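You operate a simulated robot arm through the tools that you are given. There is no shell and no other tool.

The job below is to be done with a simulated robot arm. You get a single attempt, and the scene is never put back.

TASK
Put things in order on the top of the bagging bench. At the end: the gold brass coupling (marked "26") from the top of the bagging bench stands where the white pressure switch stood; the white pressure switch from the top of the bagging bench stands where the white bottle stood; the blue key stands on top of the silver steel can (marked "SOFT"); the white bottle from the top of the bagging bench stands on top of the yellow plug; whatever was shut is shut again. Leave all else as you found it, and nothing knocked over.

The check looks at the end state, three seconds after you hand in, the way a careful person would. Anything else that was tipped, shoved, dropped, spilled or broken makes it a failure.

THE ROBOT
A 7-joint arm with a two-finger parallel gripper, fixed in place. Base frame: the origin is at the foot of the arm, x ahead of it, y to its left, z up; the work surface is at about z = 0. Lengths are in m, angles in rad, forces in N, time in s.
With the tool pointing down near the work surface it reaches from about 0.22 to 0.58 m from the base axis. Its first joint turns from -1.152 to 1.152 rad. Payload 2.5 kg.
The tool frame sits at the grasp point between the pads (the TCP): z along the fingers, y along the line on which they close. The tips reach 0.023 m beyond it. The gripper opens to 0.094 m. The fingers are 0.038 m wide and 0.01 m thick; the gripper's body (0.054 by 0.096 m) begins 0.039 m behind the TCP.
Orientation is that of the tool frame in the base frame, as a unit quaternion [x, y, z, w]. With the fingers straight down and closing along the base's y, the tool's x points along the base's -x, its y along +y and its z along -z.

THE INTERFACE
- The arm moves only by the tool jog_arm. Its argument "motion" is a list of rows, each a list of 3 entries, a list of its own where there are three numbers: the shift along the base's x, y, z in m, then the turn, a rotation vector about the base's x, y, z in rad, then the gripper command, from -1 (shut) to 1 (fully open), values between in proportion. In form: [[[tx, ty, tz], [wx, wy, wz], jaw], ...]. A call has 1 to 20 rows; each row is the pose to reach, as a shift and turn from the pose commanded when the call began. A row lasts 0.2 s, in which the tool goes at most 0.05 m and 0.15 rad; a call with a longer step from one row to the next is refused whole, and so is a gripper value outside its range. A pose out of reach is approached as far as the arm can. The call stops where the force on the tool passes 40 N (or 10 N more than at its start, if that is more) or the arm is blocked; 0.2 s more then pass. The fingers move at their own pace (about 0.108 m/s each) and stop on an object; they squeeze with about 34 N. The grip force told is the motor's: it shows also when the fingers shut on nothing. Time passes only in rows, and 0.2 s behind the last, so rows that repeat a pose let the fingers close. The reply holds the time, the measured pose of the TCP, the force on the tool along the base axes, the opening and the grip force, in the units named above and with some noise, with the torque about the TCP (base axes, N m) and any sound that the robot's microphone picked up, and new pictures: "views" is both (left out), scene, wrist or none.
- Cameras (640 x 400 px; columns grow to the right, rows downward): "scene" is fixed at [0.0812, -0.3894, 0.5565]; the picture's right is [0.99, -0.13, 0.00], its down [-0.06, -0.44, -0.89] and it looks along [0.12, 0.89, -0.45] (base axes); focal length 339 px, centre (320, 200). "wrist" rides on the gripper at [0.086, 0.016, -0.074] in the tool frame; the picture's right is [-0.18, 0.98, 0.00], its down [-0.58, -0.11, -0.81] and it looks along [-0.79, -0.15, 0.59] (tool axes); focal length 243 px, centre (320, 200). There is no depth. A picture from a camera that has moved, and an enlarged one, comes with that camera's place and axes in the base frame and with its lens.
- enlarge(camera, box): a new picture of the part [left, top, right, bottom] of that camera's present view, enlarged. No time passes.
- job_done(): hands the job in; it is judged then, once.

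Nothing tells you positions but the pictures and the camera data. Unless the task says otherwise, let go and move clear before handing in.

The tools are called after ">>>" by a JSON object that holds its "op" and its "data". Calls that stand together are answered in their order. jog_arm: Moves the arm, as the interface text tells. Its arguments: {"type":"object","properties":{"motion":{"type":"array","items":{"type":"array"}},"views":{"type":"string","enum":["both","scene","wrist","none"]}},"required":["motion"]} The other tools are called the same way: enlarge (camera, box) takes an enlarged picture of a part of a camera's view; job_done () hands the job in.

At the start:

```text
time_s: 0.0
tcp_pos: [0.2615, 0.3293, 0.3817]
tcp_rot: [0.0, 1.0, 0.0, 0.0]
force: [-0.2, -1.2, 0.3]
ft_torque: [0.02, -0.05, -0.05]
gripper_width: 0.0941
gripper_force: 0.1
```

scene: 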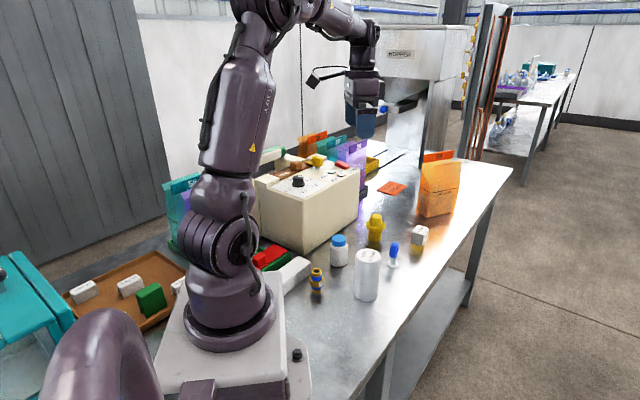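
wrist: 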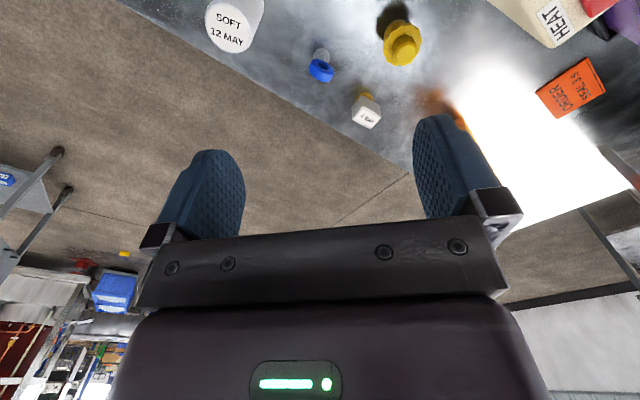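

I see the bench with a white bottle (blue cap), yellow plug, silver can, blue key, white pressure switch and a gold coupling near the arm's base. I'll look closer before moving.

>>> {"op": "enlarge", "data": {"camera": "scene", "box": [280, 190, 460, 310]}}

>>> {"op": "enlarge", "data": {"camera": "scene", "box": [160, 120, 520, 320]}}

>>> {"op": "enlarge", "data": {"camera": "wrist", "box": [180, 0, 640, 150]}}

>>> {"op": "enlarge", "data": {"camera": "scene", "box": [0, 230, 340, 400]}}

```text
3.33 times, centred on (370, 250) of scene
camera zoom: at [0.0812, -0.3894, 0.5565], right [0.99, -0.13, 0.0], down [-0.06, -0.44, -0.89], along [0.12, 0.89, -0.45], focal length 1131 px, centre (153, 33)
```

zoom: 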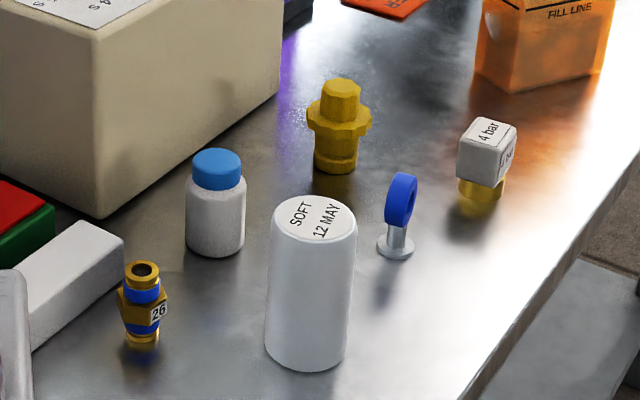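

```text
1.78 times, centred on (340, 220) of scene
camera zoom: at [0.0812, -0.3894, 0.5565], right [0.99, -0.13, 0.0], down [-0.06, -0.44, -0.89], along [0.12, 0.89, -0.45], focal length 603 px, centre (284, 164)
```

zoom: 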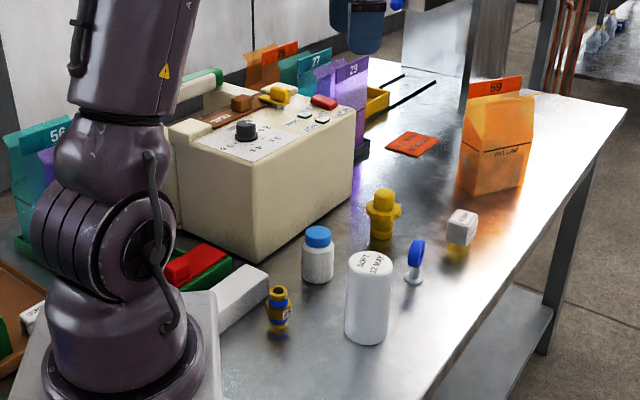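

```text
1.39 times, centred on (410, 75) of wrist
camera zoom: at [0.1745, 0.3445, 0.4564], right [0.18, 0.98, 0.0], down [0.58, -0.11, 0.81], along [0.79, -0.15, -0.59], focal length 338 px, centre (195, 374)
```

zoom: 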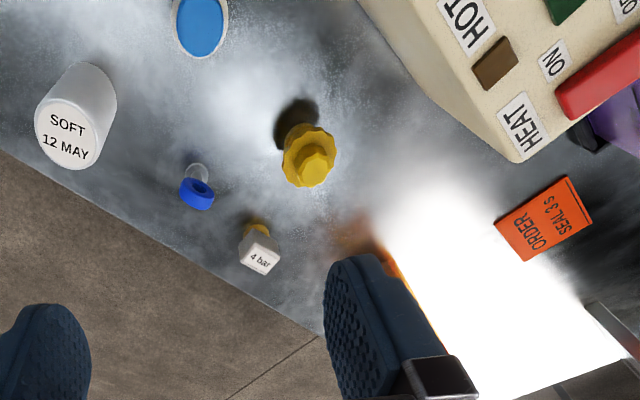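

```text
1.88 times, centred on (170, 315) of scene
camera zoom: at [0.0812, -0.3894, 0.5565], right [0.99, -0.13, 0.0], down [-0.06, -0.44, -0.89], along [0.12, 0.89, -0.45], focal length 639 px, centre (602, -16)
```

zoom: 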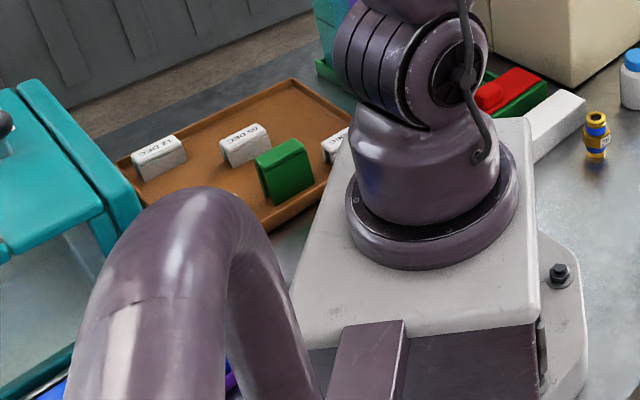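

The items sit on a diagonal bench: coupling ≈(0.155,0.237), bottle ≈(0.227,0.339), plug ≈(0.354,0.433), can ≈(0.269,0.209), key ≈(0.369,0.310), switch ≈(0.455,0.375). I'll move up to a survey pose, turned toward the bench, to refine these with the wrist camera.

>>> {"op": "jog_arm", "data": {"motion": [[[-0.007, -0.018, -0.012], [0, 0, 0.133], 1], [[-0.014, -0.036, -0.024], [0, 0, 0.266], 1], [[-0.021, -0.055, -0.036], [0, 0, 0.4], 1], [[-0.028, -0.073, -0.048], [0, 0, 0.533], 1], [[-0.035, -0.091, -0.06], [0, 0, 0.666], 1], [[-0.042, -0.11, -0.07], [0, 0, 0.8], 1], [[-0.042, -0.11, -0.07], [0, 0, 0.8], 1]]}}

```text
time_s: 1.6
tcp_pos: [0.219, 0.2186, 0.3117]
tcp_rot: [-0.391, 0.92, -0.001, 0.0]
force: [0.2, 0.5, 0.4]
ft_torque: [0.0, 0.01, 0.0]
gripper_width: 0.0941
gripper_force: 0.0
camera wrist: at [0.1482, 0.167, 0.3866], right [-0.58, 0.82, 0.0], down [0.48, 0.34, 0.81], along [0.66, 0.47, -0.59], focal length 243 px, centre (320, 200)
```

scene: 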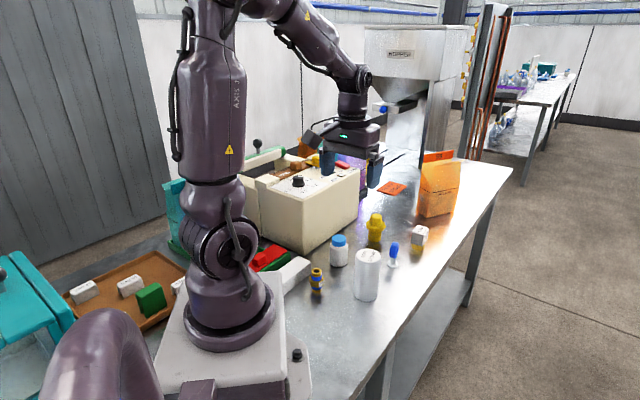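
wrist: 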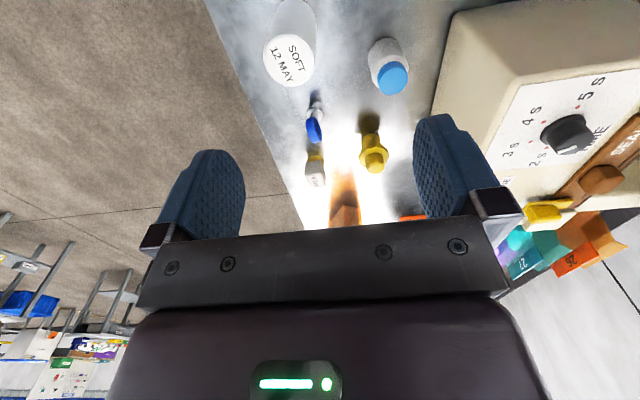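

The survey pose works: can, key, bottle, plug and switch are all visible. I'll enlarge the wrist view for measurement.

>>> {"op": "enlarge", "data": {"camera": "wrist", "box": [240, 0, 440, 125]}}

>>> {"op": "enlarge", "data": {"camera": "wrist", "box": [270, 80, 430, 240]}}

```text
3.20 times, centred on (340, 62) of wrist
camera zoom: at [0.1482, 0.167, 0.3866], right [-0.58, 0.82, 0.0], down [0.48, 0.34, 0.81], along [0.66, 0.47, -0.59], focal length 776 px, centre (256, 640)
```

zoom: 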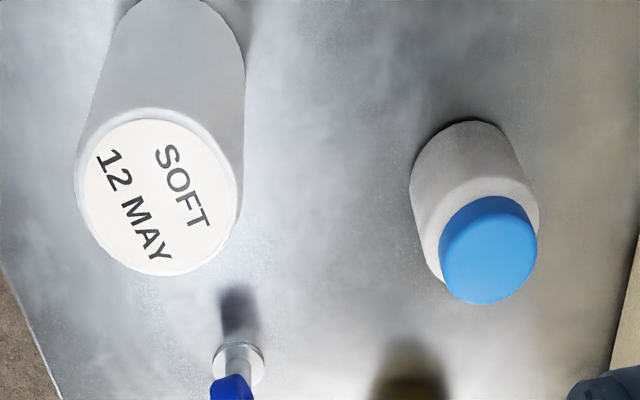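

```text
2.50 times, centred on (350, 160) of wrist
camera zoom: at [0.1482, 0.167, 0.3866], right [-0.58, 0.82, 0.0], down [0.48, 0.34, 0.81], along [0.66, 0.47, -0.59], focal length 606 px, centre (245, 300)
```

zoom: 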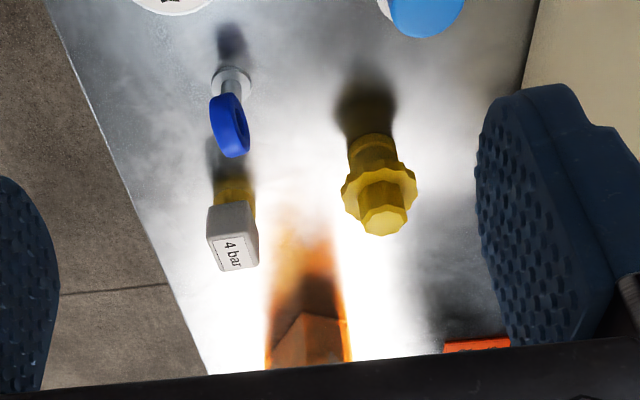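

Wrist and scene measurements agree to within a few mm. I'll move closer over the key/plug/switch area to pin down the switch and plug.

>>> {"op": "jog_arm", "data": {"motion": [[[0.03, 0.02, -0.02], [0, 0, 0], 1], [[0.06, 0.04, -0.04], [0, 0, 0], 1], [[0.09, 0.06, -0.06], [0, 0, 0], 1], [[0.11, 0.08, -0.09], [0, 0, 0], 1], [[0.13, 0.1, -0.11], [0, 0, 0], 1], [[0.13, 0.1, -0.11], [0, 0, 0], 1]]}}

```text
time_s: 3.0
tcp_pos: [0.3498, 0.3186, 0.2004]
tcp_rot: [-0.389, 0.921, -0.001, 0.0]
force: [-0.4, 0.0, -0.2]
ft_torque: [-0.02, 0.02, -0.03]
gripper_width: 0.0937
gripper_force: 0.0
camera wrist: at [0.2778, 0.2672, 0.2755], right [-0.58, 0.82, 0.0], down [0.48, 0.34, 0.81], along [0.66, 0.47, -0.59], focal length 243 px, centre (320, 200)
```

scene: 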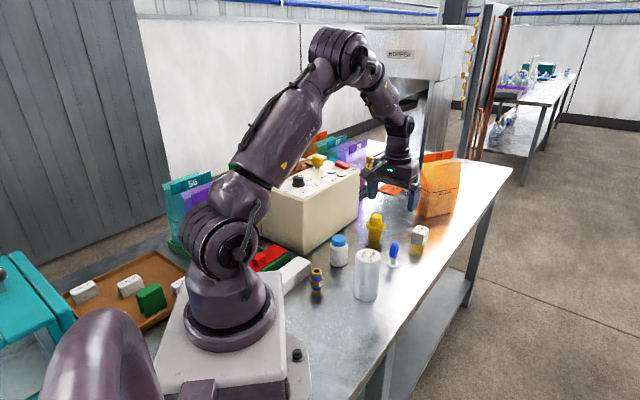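
wrist: 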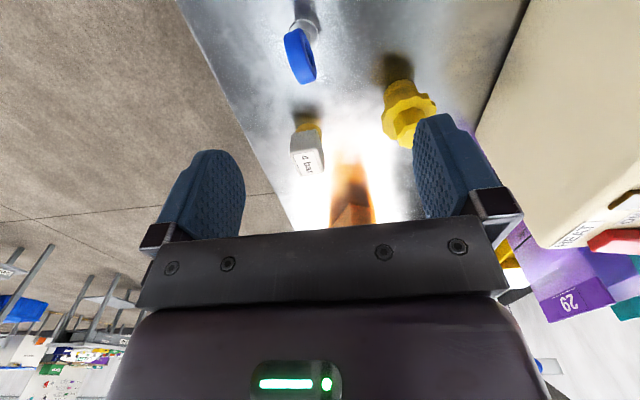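

>>> {"op": "enlarge", "data": {"camera": "wrist", "box": [260, 0, 460, 125]}}

>>> {"op": "enlarge", "data": {"camera": "wrist", "box": [250, 90, 370, 200]}}

>>> {"op": "enlarge", "data": {"camera": "scene", "box": [350, 200, 450, 280]}}

```text
3.20 times, centred on (360, 62) of wrist
camera zoom: at [0.2778, 0.2672, 0.2755], right [-0.58, 0.82, 0.0], down [0.48, 0.34, 0.81], along [0.66, 0.47, -0.59], focal length 776 px, centre (192, 640)
```

zoom: 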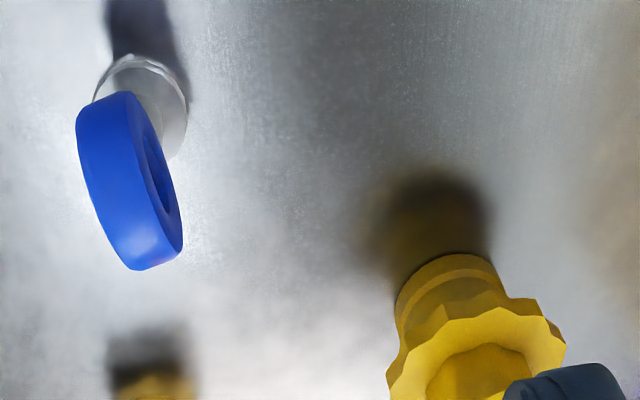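

```text
3.64 times, centred on (310, 145) of wrist
camera zoom: at [0.2778, 0.2672, 0.2755], right [-0.58, 0.82, 0.0], down [0.48, 0.34, 0.81], along [0.66, 0.47, -0.59], focal length 882 px, centre (356, 400)
```

zoom: 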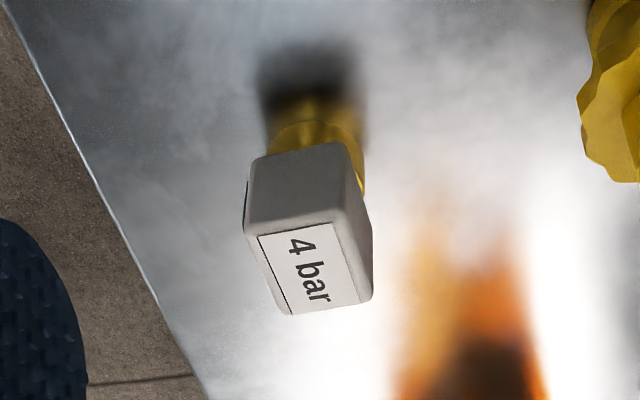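

```text
5.00 times, centred on (400, 240) of scene
camera zoom: at [0.0812, -0.3893, 0.5565], right [0.99, -0.13, 0.0], down [-0.06, -0.44, -0.89], along [0.12, 0.89, -0.45], focal length 1697 px, centre (-80, 0)
```

zoom: 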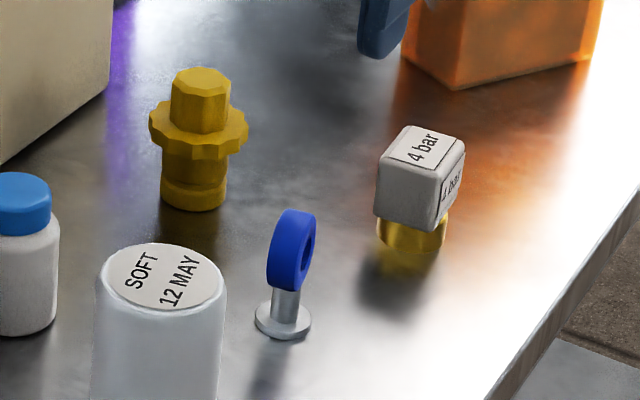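

Switch is at about (0.470,0.385), its box about 31×40 mm with its short side nearly along the gripper's current closing line. Next I hover above the plug to measure it straight down.

>>> {"op": "jog_arm", "data": {"motion": [[[0.002, 0.04, 0.0], [0, 0, 0], 1], [[0.004, 0.08, 0.0], [0, 0, 0], 1], [[0.005, 0.119, 0.0], [0, 0, 0], 1], [[0.005, 0.119, 0.0], [0, 0, 0], 1]]}}

```text
time_s: 4.0
tcp_pos: [0.3512, 0.4391, 0.2013]
tcp_rot: [-0.389, 0.921, 0.0, -0.001]
force: [-0.8, -0.3, -0.3]
ft_torque: [-0.03, 0.02, -0.02]
gripper_width: 0.0936
gripper_force: 0.1
camera wrist: at [0.2807, 0.3872, 0.2763], right [-0.58, 0.82, 0.0], down [0.48, 0.34, 0.81], along [0.66, 0.46, -0.59], focal length 243 px, centre (320, 200)
```

scene: 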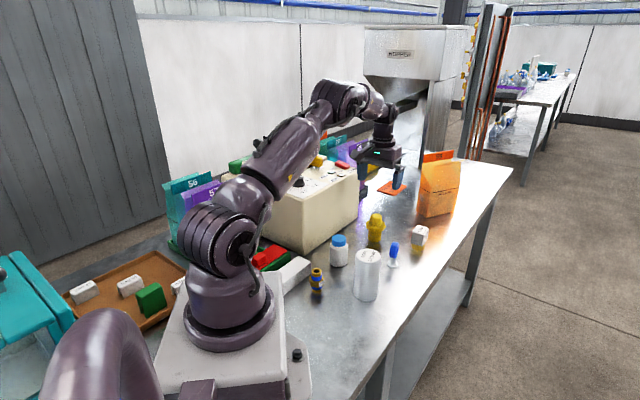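
wrist: 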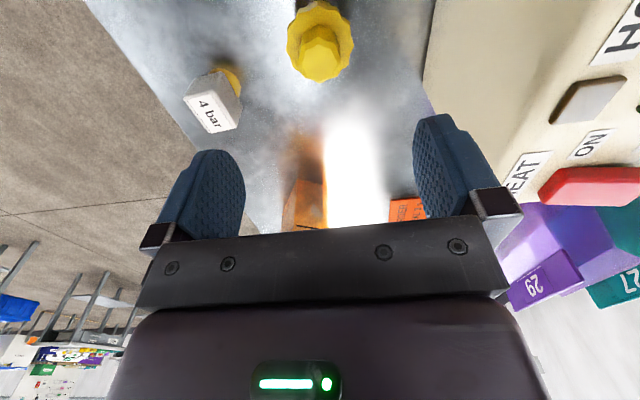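

>>> {"op": "enlarge", "data": {"camera": "wrist", "box": [240, 0, 400, 100]}}

>>> {"op": "enlarge", "data": {"camera": "wrist", "box": [150, 30, 310, 150]}}

```text
4.00 times, centred on (320, 50) of wrist
camera zoom: at [0.2807, 0.3872, 0.2763], right [-0.58, 0.82, 0.0], down [0.48, 0.34, 0.81], along [0.66, 0.46, -0.59], focal length 970 px, centre (320, 800)
```

zoom: 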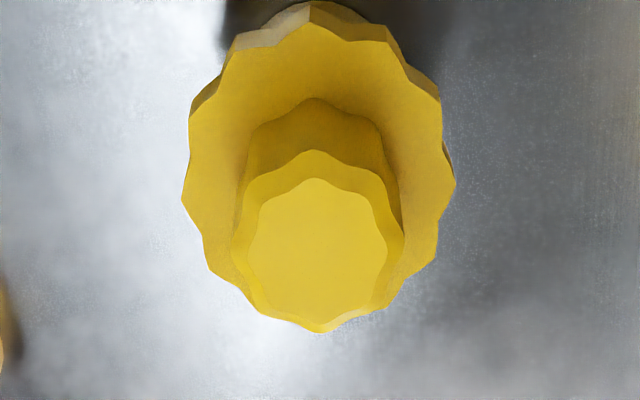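

```text
3.33 times, centred on (230, 90) of wrist
camera zoom: at [0.2807, 0.3872, 0.2763], right [-0.58, 0.82, 0.0], down [0.48, 0.34, 0.81], along [0.66, 0.46, -0.59], focal length 809 px, centre (620, 567)
```

zoom: 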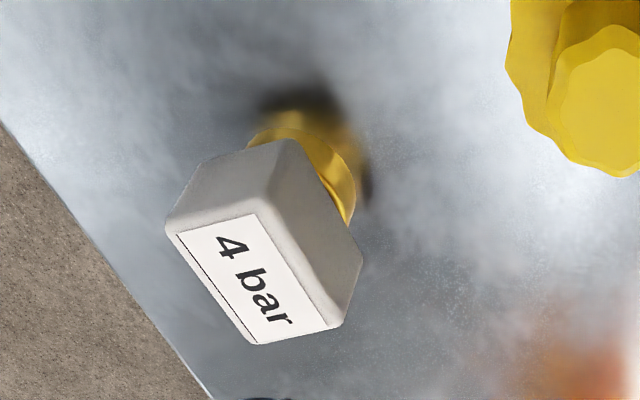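

Plug top is at about (0.3555, 0.440, 0.0725), flat about 27 mm across. Now I hover over the bottle to measure it the same way.

>>> {"op": "jog_arm", "data": {"motion": [[[-0.032, -0.025, 0.0], [0, 0, 0], 1], [[-0.065, -0.05, 0.0], [0, 0, 0], 1], [[-0.098, -0.075, 0.0], [0, 0, 0], 1], [[-0.13, -0.1, 0.0], [0, 0, 0], 1], [[-0.13, -0.1, 0.0], [0, 0, 0], 1], [[-0.13, -0.1, 0.0], [0, 0, 0], 1]]}}

```text
time_s: 5.4
tcp_pos: [0.2249, 0.3364, 0.2009]
tcp_rot: [-0.39, 0.921, 0.0, 0.0]
force: [1.5, -1.2, -1.3]
ft_torque: [0.02, 0.01, -0.02]
gripper_width: 0.0942
gripper_force: 0.1
camera wrist: at [0.1534, 0.2859, 0.2763], right [-0.58, 0.82, 0.0], down [0.48, 0.34, 0.81], along [0.66, 0.47, -0.59], focal length 243 px, centre (320, 200)
```

scene: 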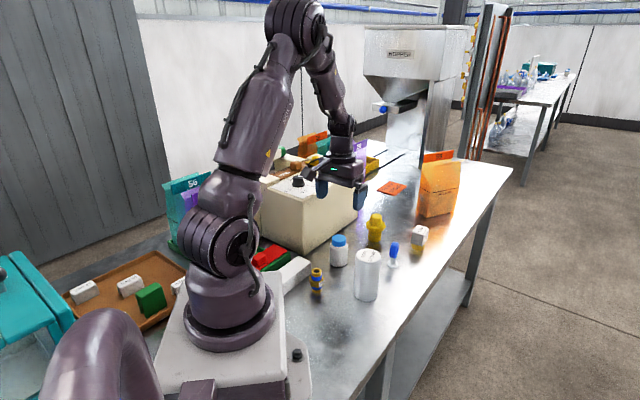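
wrist: 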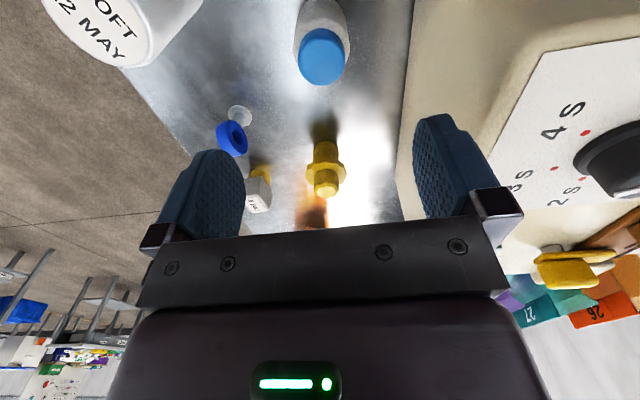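

>>> {"op": "enlarge", "data": {"camera": "wrist", "box": [240, 0, 400, 100]}}

>>> {"op": "enlarge", "data": {"camera": "wrist", "box": [20, 0, 240, 120]}}

>>> {"op": "enlarge", "data": {"camera": "scene", "box": [290, 220, 390, 310]}}

```text
4.00 times, centred on (320, 50) of wrist
camera zoom: at [0.1534, 0.2859, 0.2763], right [-0.58, 0.82, 0.0], down [0.48, 0.34, 0.81], along [0.66, 0.47, -0.59], focal length 970 px, centre (320, 800)
```

zoom: 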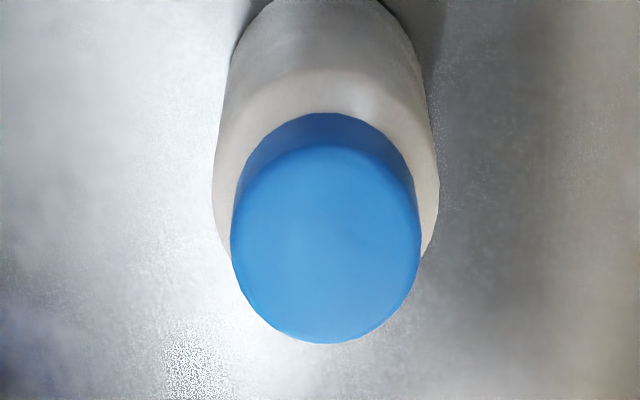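

```text
2.91 times, centred on (130, 60) of wrist
camera zoom: at [0.1534, 0.2859, 0.2763], right [-0.58, 0.82, 0.0], down [0.48, 0.34, 0.81], along [0.66, 0.47, -0.59], focal length 706 px, centre (873, 607)
```

zoom: 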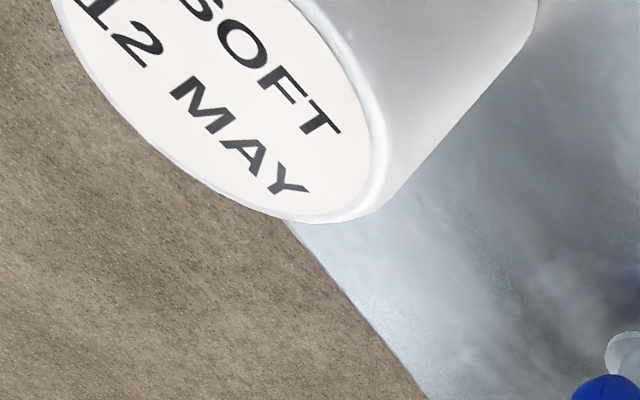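

```text
4.44 times, centred on (340, 265) of scene
camera zoom: at [0.0812, -0.3894, 0.5565], right [0.99, -0.13, 0.0], down [-0.06, -0.44, -0.89], along [0.12, 0.89, -0.45], focal length 1508 px, centre (231, -89)
```

zoom: 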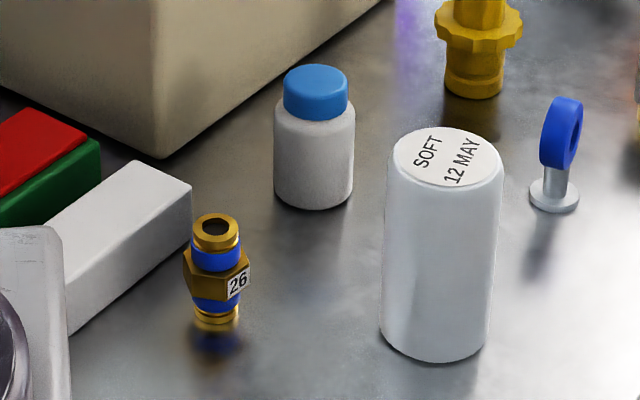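

Bottle is at about (0.226, 0.339), 75 mm tall with a body of about 48 mm. I'll descend around its body to TCP z≈0.046 and check before closing.

>>> {"op": "jog_arm", "data": {"motion": [[[0.001, 0.0, -0.04], [0, 0, 0], 1], [[0.002, 0.0005, -0.08], [0, 0, 0], 1], [[0.002, 0.0005, -0.11], [0, 0, 0], 1], [[0.002, 0.0005, -0.135], [0, 0, 0], 1], [[0.002, 0.0005, -0.155], [0, 0, 0], 1], [[0.002, 0.0005, -0.155], [0, 0, 0], 1]]}}

```text
time_s: 6.8
tcp_pos: [0.2282, 0.338, 0.0467]
tcp_rot: [-0.391, 0.921, 0.0, -0.001]
force: [-0.1, -0.6, 0.0]
ft_torque: [0.02, -0.01, -0.01]
gripper_width: 0.0941
gripper_force: 0.1
camera wrist: at [0.1552, 0.2863, 0.121], right [-0.58, 0.82, 0.0], down [0.48, 0.34, 0.81], along [0.66, 0.47, -0.59], focal length 243 px, centre (320, 200)
```

scene: 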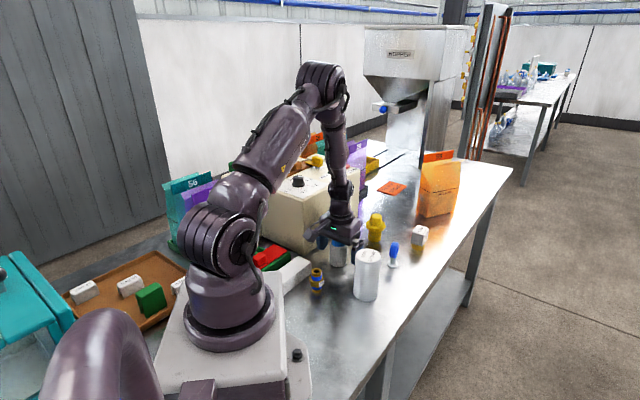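
wrist: 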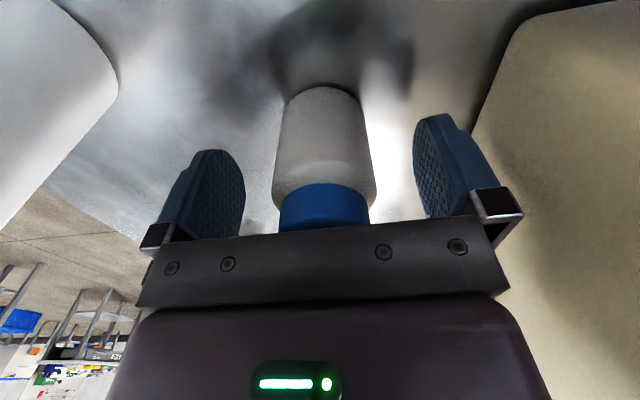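

The bottle is centred between the fingers with clearance to the machine. Closing on it.

>>> {"op": "jog_arm", "data": {"motion": [[[0, 0, 0], [0, 0, 0], -1], [[0, 0, 0], [0, 0, 0], -1], [[0, 0, 0], [0, 0, 0], -1], [[0, 0, 0], [0, 0, 0], -1]]}}

```text
time_s: 7.8
tcp_pos: [0.2271, 0.3362, 0.0465]
tcp_rot: [-0.389, 0.921, -0.001, 0.0]
force: [0.8, 0.4, 0.1]
ft_torque: [0.01, 0.01, -0.02]
gripper_width: 0.0465
gripper_force: 34.3
camera wrist: at [0.1552, 0.2862, 0.1213], right [-0.58, 0.82, 0.0], down [0.48, 0.34, 0.81], along [0.66, 0.47, -0.59], focal length 243 px, centre (320, 200)
```

scene: 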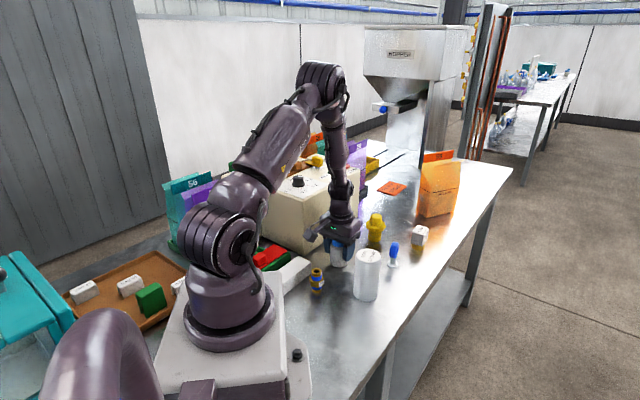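
wrist: 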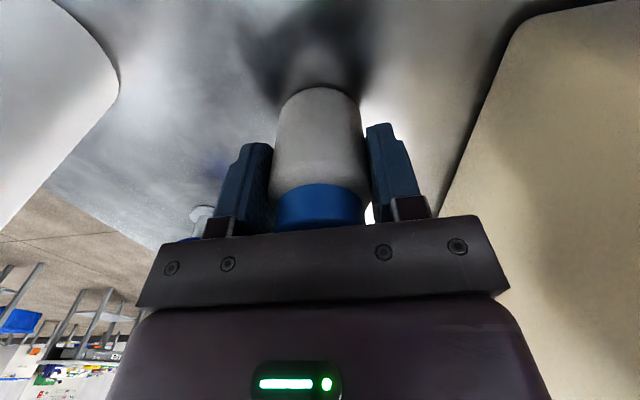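

Grip is firm (46.5 mm). Lifting and carrying the bottle over to above the plug.

>>> {"op": "jog_arm", "data": {"motion": [[[0, 0, 0.02], [0, 0, 0], -1], [[0, 0, 0.06], [0, 0, 0], -1], [[0, 0, 0.1], [0, 0, 0], -1], [[0.02, 0.015, 0.11], [0, 0, 0], -1], [[0.05, 0.04, 0.11], [0, 0, 0], -1], [[0.08, 0.065, 0.11], [0, 0, 0], -1], [[0.11, 0.085, 0.11], [0, 0, 0], -1], [[0.13, 0.1015, 0.11], [0, 0, 0], -1], [[0.13, 0.1015, 0.11], [0, 0, 0], -1], [[0.13, 0.1015, 0.11], [0, 0, 0], -1]]}}

```text
time_s: 10.0
tcp_pos: [0.3581, 0.4384, 0.1572]
tcp_rot: [-0.39, 0.921, 0.0, 0.0]
force: [-0.4, -0.6, -0.3]
ft_torque: [0.02, 0.04, -0.03]
gripper_width: 0.0
gripper_force: 33.8
camera wrist: at [0.2859, 0.3881, 0.2313], right [-0.58, 0.82, 0.0], down [0.48, 0.34, 0.81], along [0.66, 0.47, -0.59], focal length 243 px, centre (320, 200)
```

scene: 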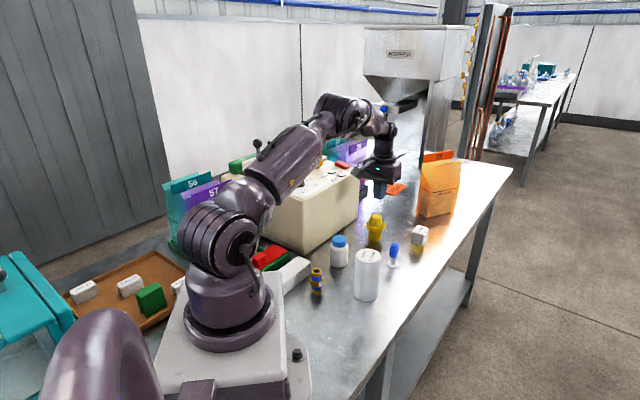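
wrist: 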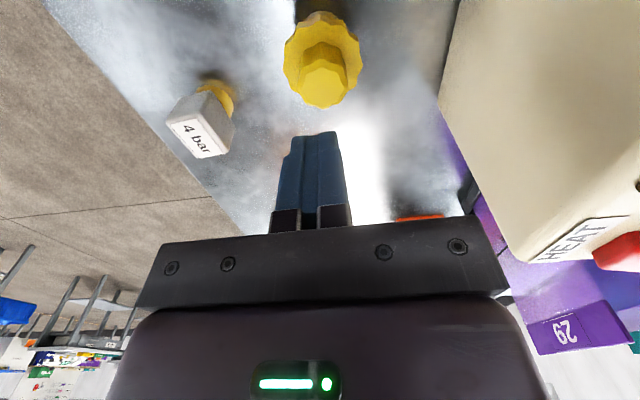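

The gripper slipped off: width is 0 and the bottle still stands near its place. I'll inspect the bottle's state closely.

>>> {"op": "enlarge", "data": {"camera": "scene", "box": [290, 220, 390, 310]}}

>>> {"op": "enlarge", "data": {"camera": "wrist", "box": [240, 0, 400, 120]}}

```text
4.44 times, centred on (340, 265) of scene
camera zoom: at [0.0812, -0.3894, 0.5565], right [0.99, -0.13, 0.0], down [-0.06, -0.44, -0.89], along [0.12, 0.89, -0.45], focal length 1508 px, centre (231, -89)
```

zoom: 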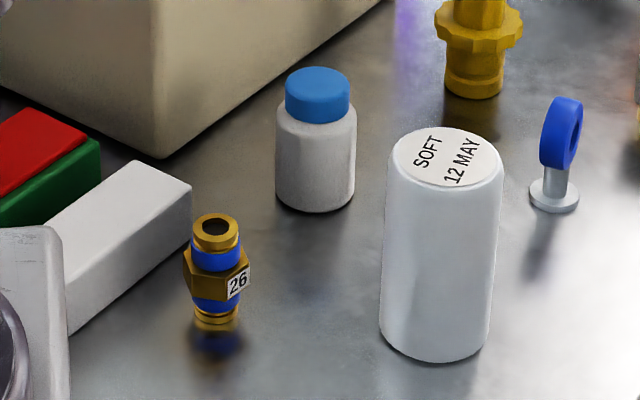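

```text
3.33 times, centred on (320, 60) of wrist
camera zoom: at [0.2859, 0.3881, 0.2313], right [-0.58, 0.82, 0.0], down [0.48, 0.34, 0.81], along [0.66, 0.47, -0.59], focal length 809 px, centre (320, 667)
```

zoom: 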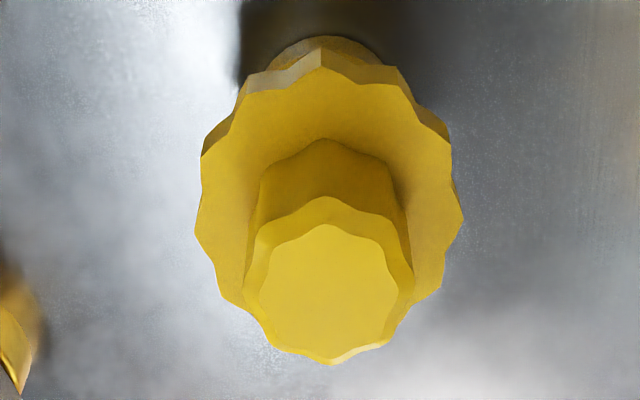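

The bottle is still upright and only shifted ~3 mm by the centring; the pads slid up it. I'll return, grip slightly lower, and lift very slowly while watching width and force.

>>> {"op": "jog_arm", "data": {"motion": [[[-0.03, -0.025, 0.01], [0, 0, 0], 1], [[-0.065, -0.05, 0.01], [0, 0, 0], 1], [[-0.1, -0.08, 0.01], [0, 0, 0], 1], [[-0.13, -0.1015, 0.01], [0, 0, 0], 1], [[-0.13, -0.1015, 0.0], [0, 0, 0], 1], [[-0.13, -0.1015, -0.04], [0, 0, 0], 1], [[-0.13, -0.1015, -0.075], [0, 0, 0], 1], [[-0.13, -0.1015, -0.1], [0, 0, 0], 1], [[-0.13, -0.1015, -0.114], [0, 0, 0], 1], [[-0.13, -0.1015, -0.114], [0, 0, 0], 1]]}}

```text
time_s: 12.2
tcp_pos: [0.2248, 0.3371, 0.042]
tcp_rot: [-0.39, 0.921, 0.001, 0.0]
force: [-0.4, 0.1, 0.1]
ft_torque: [0.05, 0.05, 0.02]
gripper_width: 0.0939
gripper_force: 0.1
camera wrist: at [0.1539, 0.2868, 0.1167], right [-0.58, 0.82, 0.0], down [0.48, 0.34, 0.81], along [0.66, 0.47, -0.59], focal length 243 px, centre (320, 200)
```

scene: 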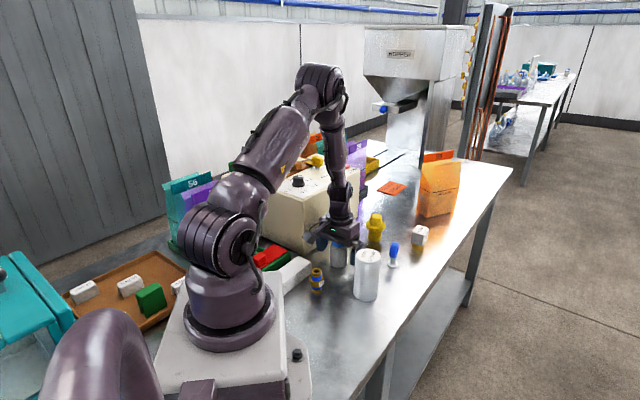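
wrist: 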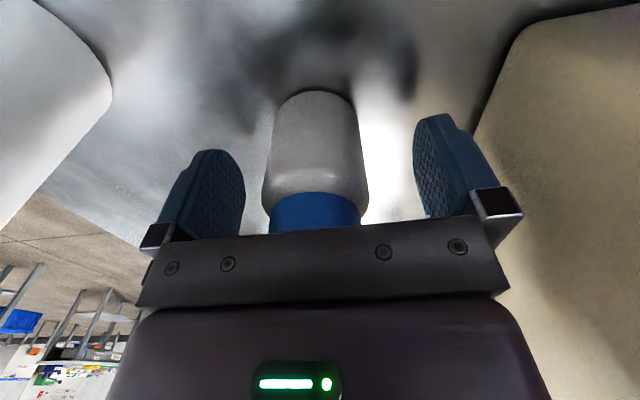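

>>> {"op": "jog_arm", "data": {"motion": [[[0, 0, 0], [0, 0, 0], -1], [[0, 0, 0], [0, 0, 0], -1], [[0, 0, 0], [0, 0, 0], -1], [[0, 0, 0], [0, 0, 0], -1], [[0, 0, 0.001], [0, 0, 0], -1], [[0, 0, 0.002], [0, 0, 0], -1], [[0, 0, 0.003], [0, 0, 0], -1], [[0, 0, 0.004], [0, 0, 0], -1], [[0, 0, 0.005], [0, 0, 0], -1], [[0, 0, 0.006], [0, 0, 0], -1]]}}

```text
time_s: 14.4
tcp_pos: [0.2261, 0.3384, 0.0499]
tcp_rot: [-0.39, 0.921, 0.001, 0.0]
force: [-0.2, -0.7, -1.2]
ft_torque: [-0.04, 0.02, 0.0]
gripper_width: 0.0469
gripper_force: 34.3
camera wrist: at [0.1542, 0.287, 0.1232], right [-0.58, 0.82, 0.0], down [0.48, 0.34, 0.81], along [0.66, 0.47, -0.59], focal length 243 px, centre (320, 200)
```

scene: 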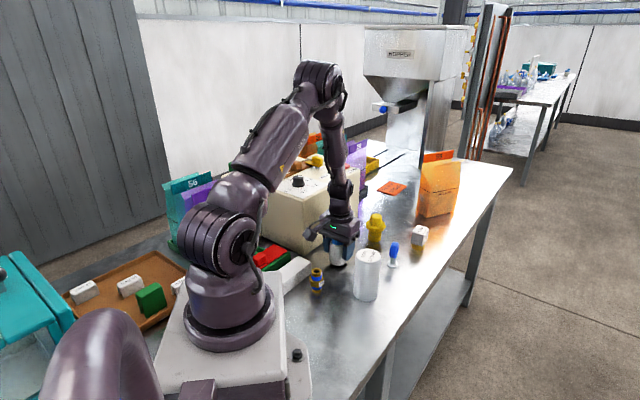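
wrist: 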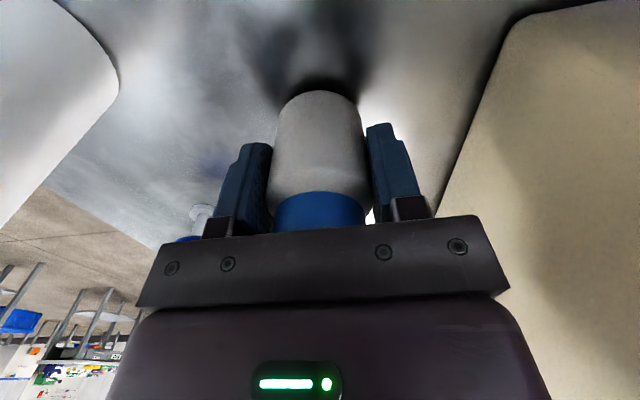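

The bottle now rises with the fingers (slow lift). I'll keep lifting gently.

>>> {"op": "jog_arm", "data": {"motion": [[[0, 0, 0.002], [0, 0, 0], -1], [[0, 0, 0.004], [0, 0, 0], -1], [[0, 0, 0.007], [0, 0, 0], -1], [[0, 0, 0.01], [0, 0, 0], -1], [[0, 0, 0.013], [0, 0, 0], -1], [[0, 0, 0.016], [0, 0, 0], -1], [[0, 0, 0.019], [0, 0, 0], -1], [[0, 0, 0.022], [0, 0, 0], -1], [[0, 0, 0.025], [0, 0, 0], -1], [[0, 0, 0.028], [0, 0, 0], -1], [[0, 0, 0.03], [0, 0, 0], -1]]}}

```text
time_s: 16.8
tcp_pos: [0.2262, 0.3381, 0.0782]
tcp_rot: [-0.39, 0.921, 0.0, 0.0]
force: [-0.4, -0.5, -1.3]
ft_torque: [0.0, -0.03, -0.02]
gripper_width: 0.0465
gripper_force: 34.4
camera wrist: at [0.154, 0.2869, 0.1528], right [-0.58, 0.82, 0.0], down [0.48, 0.34, 0.81], along [0.66, 0.47, -0.59], focal length 243 px, centre (320, 200)
```

scene: 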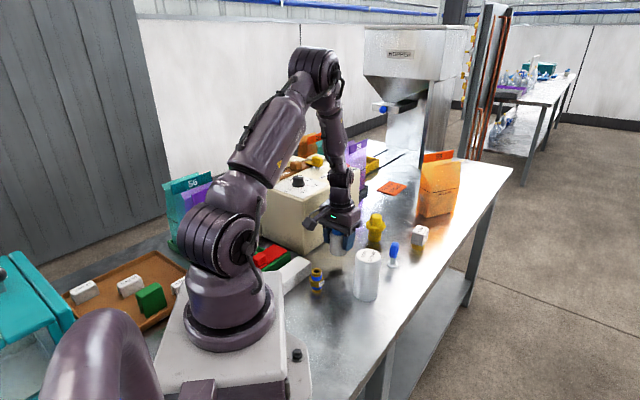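
wrist: 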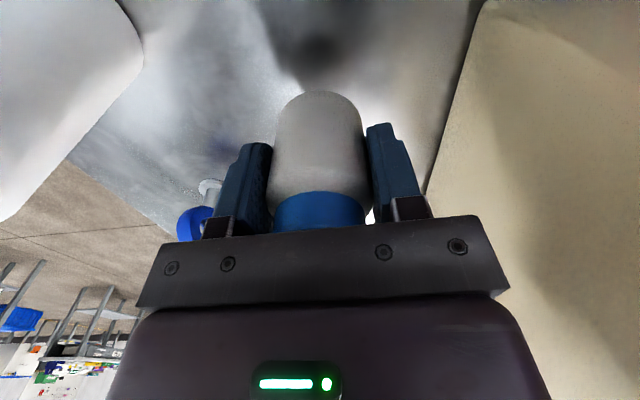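

The bottle is held securely (~1.3 N). Lifting slowly to clearance height and moving gently toward the plug.

>>> {"op": "jog_arm", "data": {"motion": [[[0, 0, 0.004], [0, 0, 0], -1], [[0, 0, 0.01], [0, 0, 0], -1], [[0, 0, 0.017], [0, 0, 0], -1], [[0, 0, 0.024], [0, 0, 0], -1], [[0, 0, 0.031], [0, 0, 0], -1], [[0, 0, 0.038], [0, 0, 0], -1], [[0, 0, 0.045], [0, 0, 0], -1], [[0, 0, 0.051], [0, 0, 0], -1], [[0.003, 0.0025, 0.055], [0, 0, 0], -1], [[0.008, 0.006, 0.057], [0, 0, 0], -1], [[0.016, 0.013, 0.057], [0, 0, 0], -1], [[0.026, 0.021, 0.057], [0, 0, 0], -1], [[0.036, 0.029, 0.057], [0, 0, 0], -1], [[0.046, 0.037, 0.057], [0, 0, 0], -1], [[0.056, 0.045, 0.057], [0, 0, 0], -1], [[0.064, 0.052, 0.057], [0, 0, 0], -1]]}}

```text
time_s: 20.2
tcp_pos: [0.2887, 0.3899, 0.1356]
tcp_rot: [-0.39, 0.921, -0.001, 0.0]
force: [-0.3, -0.4, -0.9]
ft_torque: [0.02, 0.02, 0.04]
gripper_width: 0.0465
gripper_force: 34.2
camera wrist: at [0.218, 0.3396, 0.2108], right [-0.58, 0.82, 0.0], down [0.48, 0.34, 0.81], along [0.66, 0.47, -0.59], focal length 243 px, centre (320, 200)
```

scene: 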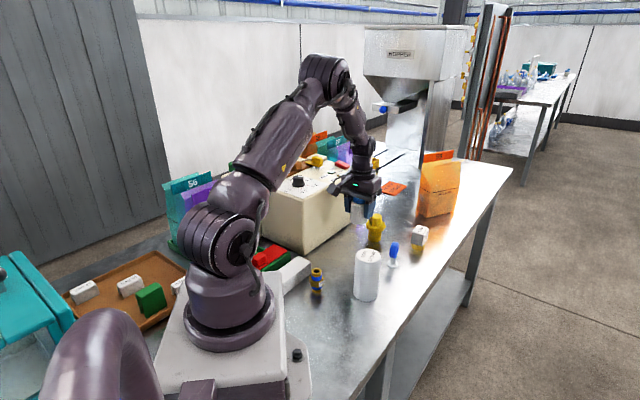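
wrist: 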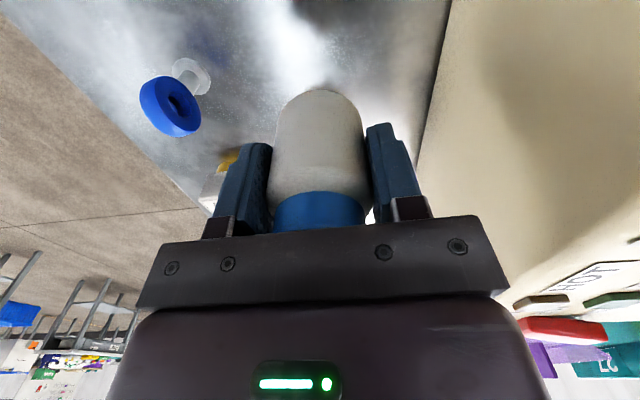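

Bottle still firmly held. Continuing to above the plug.

>>> {"op": "jog_arm", "data": {"motion": [[[0.004, 0.003, 0], [0, 0, 0], -1], [[0.012, 0.0095, 0], [0, 0, 0], -1], [[0.022, 0.0175, 0], [0, 0, 0], -1], [[0.032, 0.0255, 0], [0, 0, 0], -1], [[0.042, 0.0335, 0], [0, 0, 0], -1], [[0.052, 0.0415, 0], [0, 0, 0], -1], [[0.059, 0.0475, 0], [0, 0, 0], -1], [[0.0627, 0.0505, 0], [0, 0, 0], -1], [[0.0627, 0.0505, 0], [0, 0, 0], -1], [[0.0627, 0.0505, 0], [0, 0, 0], -1]]}}

>>> {"op": "enlarge", "data": {"camera": "scene", "box": [330, 170, 430, 260]}}

>>> {"op": "enlarge", "data": {"camera": "wrist", "box": [220, 0, 420, 130]}}

```text
time_s: 22.4
tcp_pos: [0.3521, 0.4407, 0.136]
tcp_rot: [-0.39, 0.921, 0.0, 0.0]
force: [-0.6, 0.5, -0.6]
ft_torque: [0.0, 0.0, -0.02]
gripper_width: 0.0466
gripper_force: 34.4
camera wrist: at [0.2809, 0.3899, 0.2106], right [-0.58, 0.82, 0.0], down [0.48, 0.34, 0.81], along [0.66, 0.47, -0.59], focal length 243 px, centre (320, 200)
```

scene: 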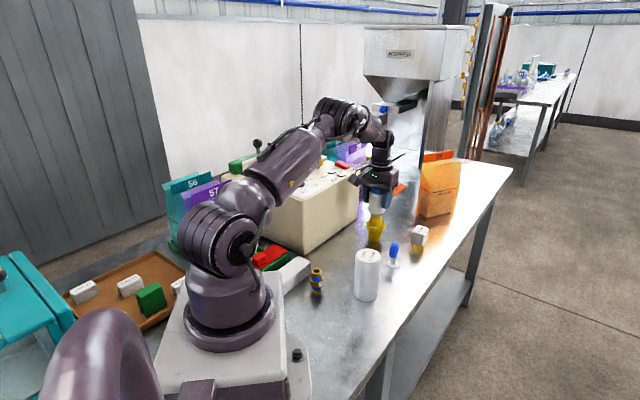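
wrist: 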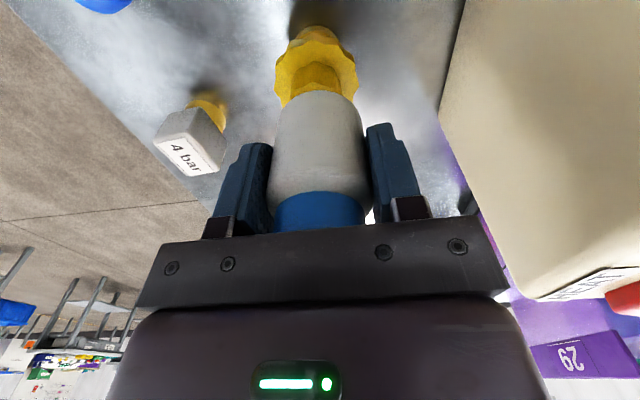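

```text
4.44 times, centred on (380, 215) of scene
camera zoom: at [0.0812, -0.3894, 0.5565], right [0.99, -0.13, 0.0], down [-0.06, -0.44, -0.89], along [0.12, 0.89, -0.45], focal length 1508 px, centre (53, 133)
```

zoom: 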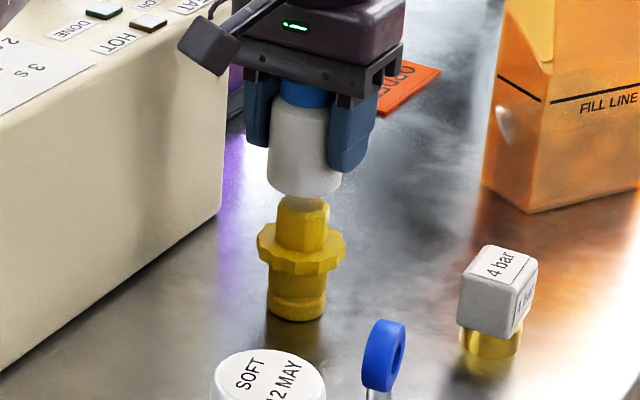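

```text
3.08 times, centred on (320, 65) of wrist
camera zoom: at [0.2809, 0.3899, 0.2106], right [-0.58, 0.82, 0.0], down [0.48, 0.34, 0.81], along [0.66, 0.47, -0.59], focal length 746 px, centre (320, 615)
```

zoom: 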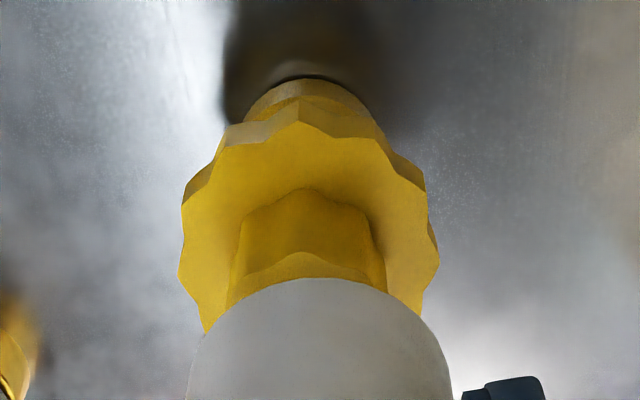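

Alignment over the plug is within ~2–3 mm. I'll nudge slightly (+2 mm x) and lower carefully.

>>> {"op": "jog_arm", "data": {"motion": [[[0.001, -0.0003, -0.002], [0, 0, 0], -1], [[0.002, -0.0006, -0.005], [0, 0, 0], -1], [[0.002, -0.0006, -0.008], [0, 0, 0], -1], [[0.002, -0.0006, -0.011], [0, 0, 0], -1], [[0.002, -0.0006, -0.014], [0, 0, 0], -1], [[0.002, -0.0006, -0.0155], [0, 0, 0], -1], [[0.002, -0.0006, -0.0155], [0, 0, 0], -1]]}}

>>> {"op": "enlarge", "data": {"camera": "scene", "box": [340, 180, 410, 250]}}

>>> {"op": "enlarge", "data": {"camera": "wrist", "box": [220, 0, 420, 130]}}

```text
time_s: 24.0
tcp_pos: [0.3555, 0.4402, 0.1229]
tcp_rot: [-0.39, 0.921, 0.001, 0.002]
force: [-2.6, -2.0, 14.4]
ft_torque: [-0.2, 0.2, 0.02]
gripper_width: 0.0467
gripper_force: 33.9
camera wrist: at [0.2835, 0.389, 0.1965], right [-0.58, 0.82, 0.0], down [0.48, 0.34, 0.81], along [0.66, 0.47, -0.59], focal length 243 px, centre (320, 200)
```

scene: 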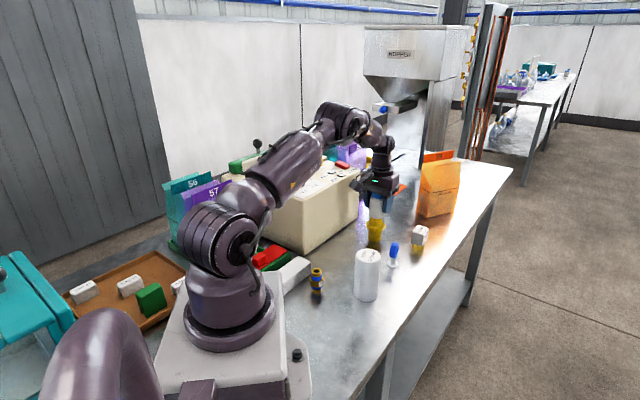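
wrist: 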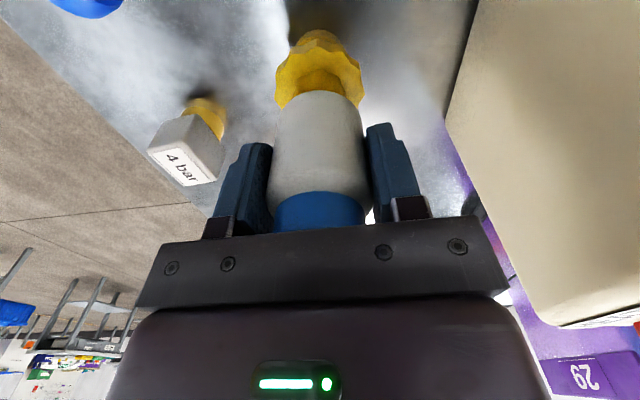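

```text
5.71 times, centred on (375, 215) of scene
camera zoom: at [0.0812, -0.3894, 0.5564], right [0.99, -0.13, 0.0], down [-0.06, -0.44, -0.89], along [0.12, 0.89, -0.45], focal length 1939 px, centre (6, 114)
```

zoom: 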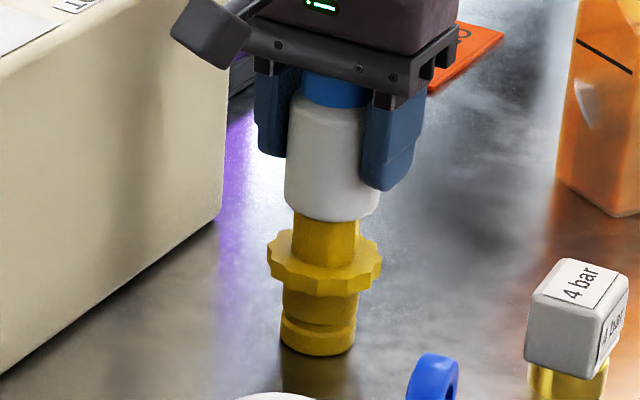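

```text
3.08 times, centred on (320, 65) of wrist
camera zoom: at [0.2835, 0.389, 0.1965], right [-0.58, 0.82, 0.0], down [0.48, 0.34, 0.81], along [0.66, 0.47, -0.59], focal length 746 px, centre (320, 615)
```

zoom: 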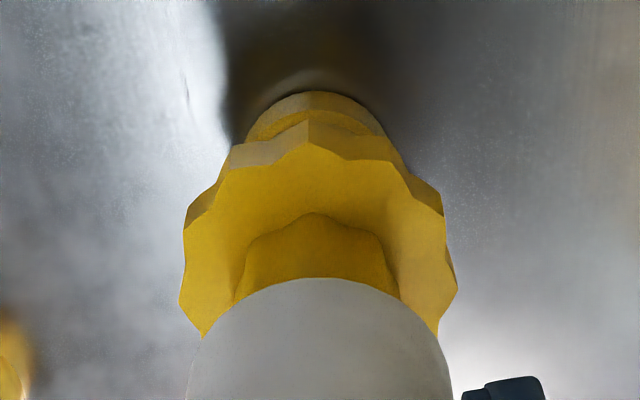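

Contact with the plug top at bottle-bottom z≈0.08 (14 N), well centred. I'll relieve the press, then open gently.

>>> {"op": "jog_arm", "data": {"motion": [[[0, 0, 0.001], [0, 0, 0], -1], [[0, 0, 0.002], [0, 0, 0], -1], [[0, 0, 0.0025], [0, 0, 0], -1], [[0, 0, 0.0025], [0, 0, 0], -1]], "views": "none"}}

```text
time_s: 25.0
tcp_pos: [0.3545, 0.4404, 0.1227]
tcp_rot: [-0.39, 0.921, 0.0, -0.001]
force: [0.3, 0.2, 1.8]
ft_torque: [0.07, -0.09, -0.02]
gripper_width: 0.0466
gripper_force: 33.8
```

Force is down to ~2 N. Opening gradually.

>>> {"op": "jog_arm", "data": {"motion": [[[0, 0, 0], [0, 0, 0], 0.02], [[0, 0, 0], [0, 0, 0], 0.06], [[0, 0, 0], [0, 0, 0], 0.12], [[0, 0, 0], [0, 0, 0], 0.25], [[0, 0, 0], [0, 0, 0], 0.5], [[0, 0, 0], [0, 0, 0], 0.8], [[0, 0, 0], [0, 0, 0], 1], [[0, 0, 0], [0, 0, 0], 1]]}}

>>> {"op": "enlarge", "data": {"camera": "scene", "box": [340, 180, 410, 250]}}

```text
time_s: 26.8
tcp_pos: [0.3543, 0.4395, 0.1239]
tcp_rot: [-0.39, 0.921, 0.0, 0.0]
force: [-0.3, -0.5, 0.0]
ft_torque: [0.01, -0.01, 0.01]
gripper_width: 0.0938
gripper_force: 0.0
camera wrist: at [0.2826, 0.3887, 0.1978], right [-0.58, 0.82, 0.0], down [0.48, 0.34, 0.81], along [0.66, 0.47, -0.59], focal length 243 px, centre (320, 200)
```

scene: 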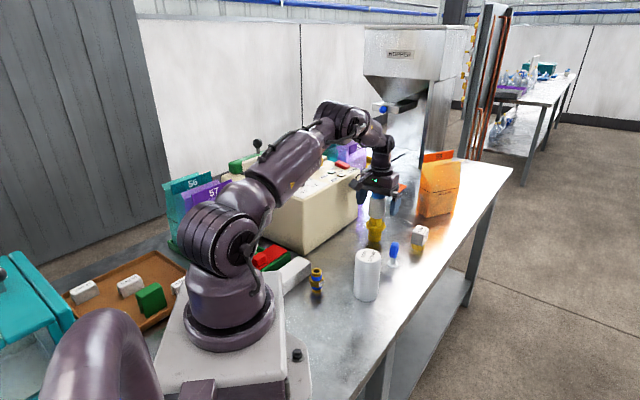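
wrist: 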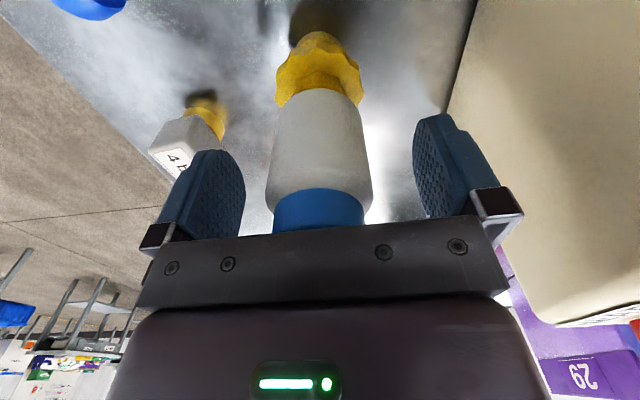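

```text
5.71 times, centred on (375, 215) of scene
camera zoom: at [0.0812, -0.3894, 0.5565], right [0.99, -0.13, 0.0], down [-0.06, -0.44, -0.89], along [0.12, 0.89, -0.45], focal length 1939 px, centre (6, 114)
```

zoom: 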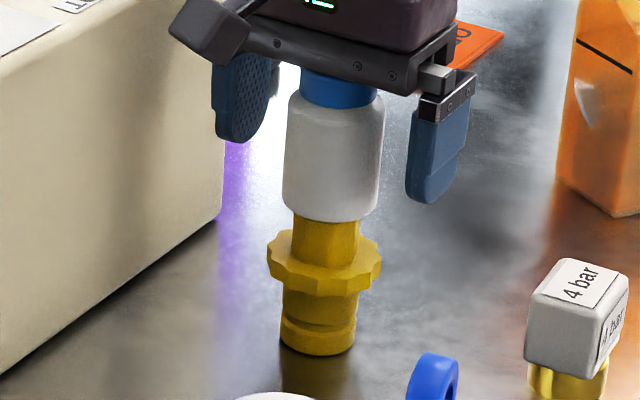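

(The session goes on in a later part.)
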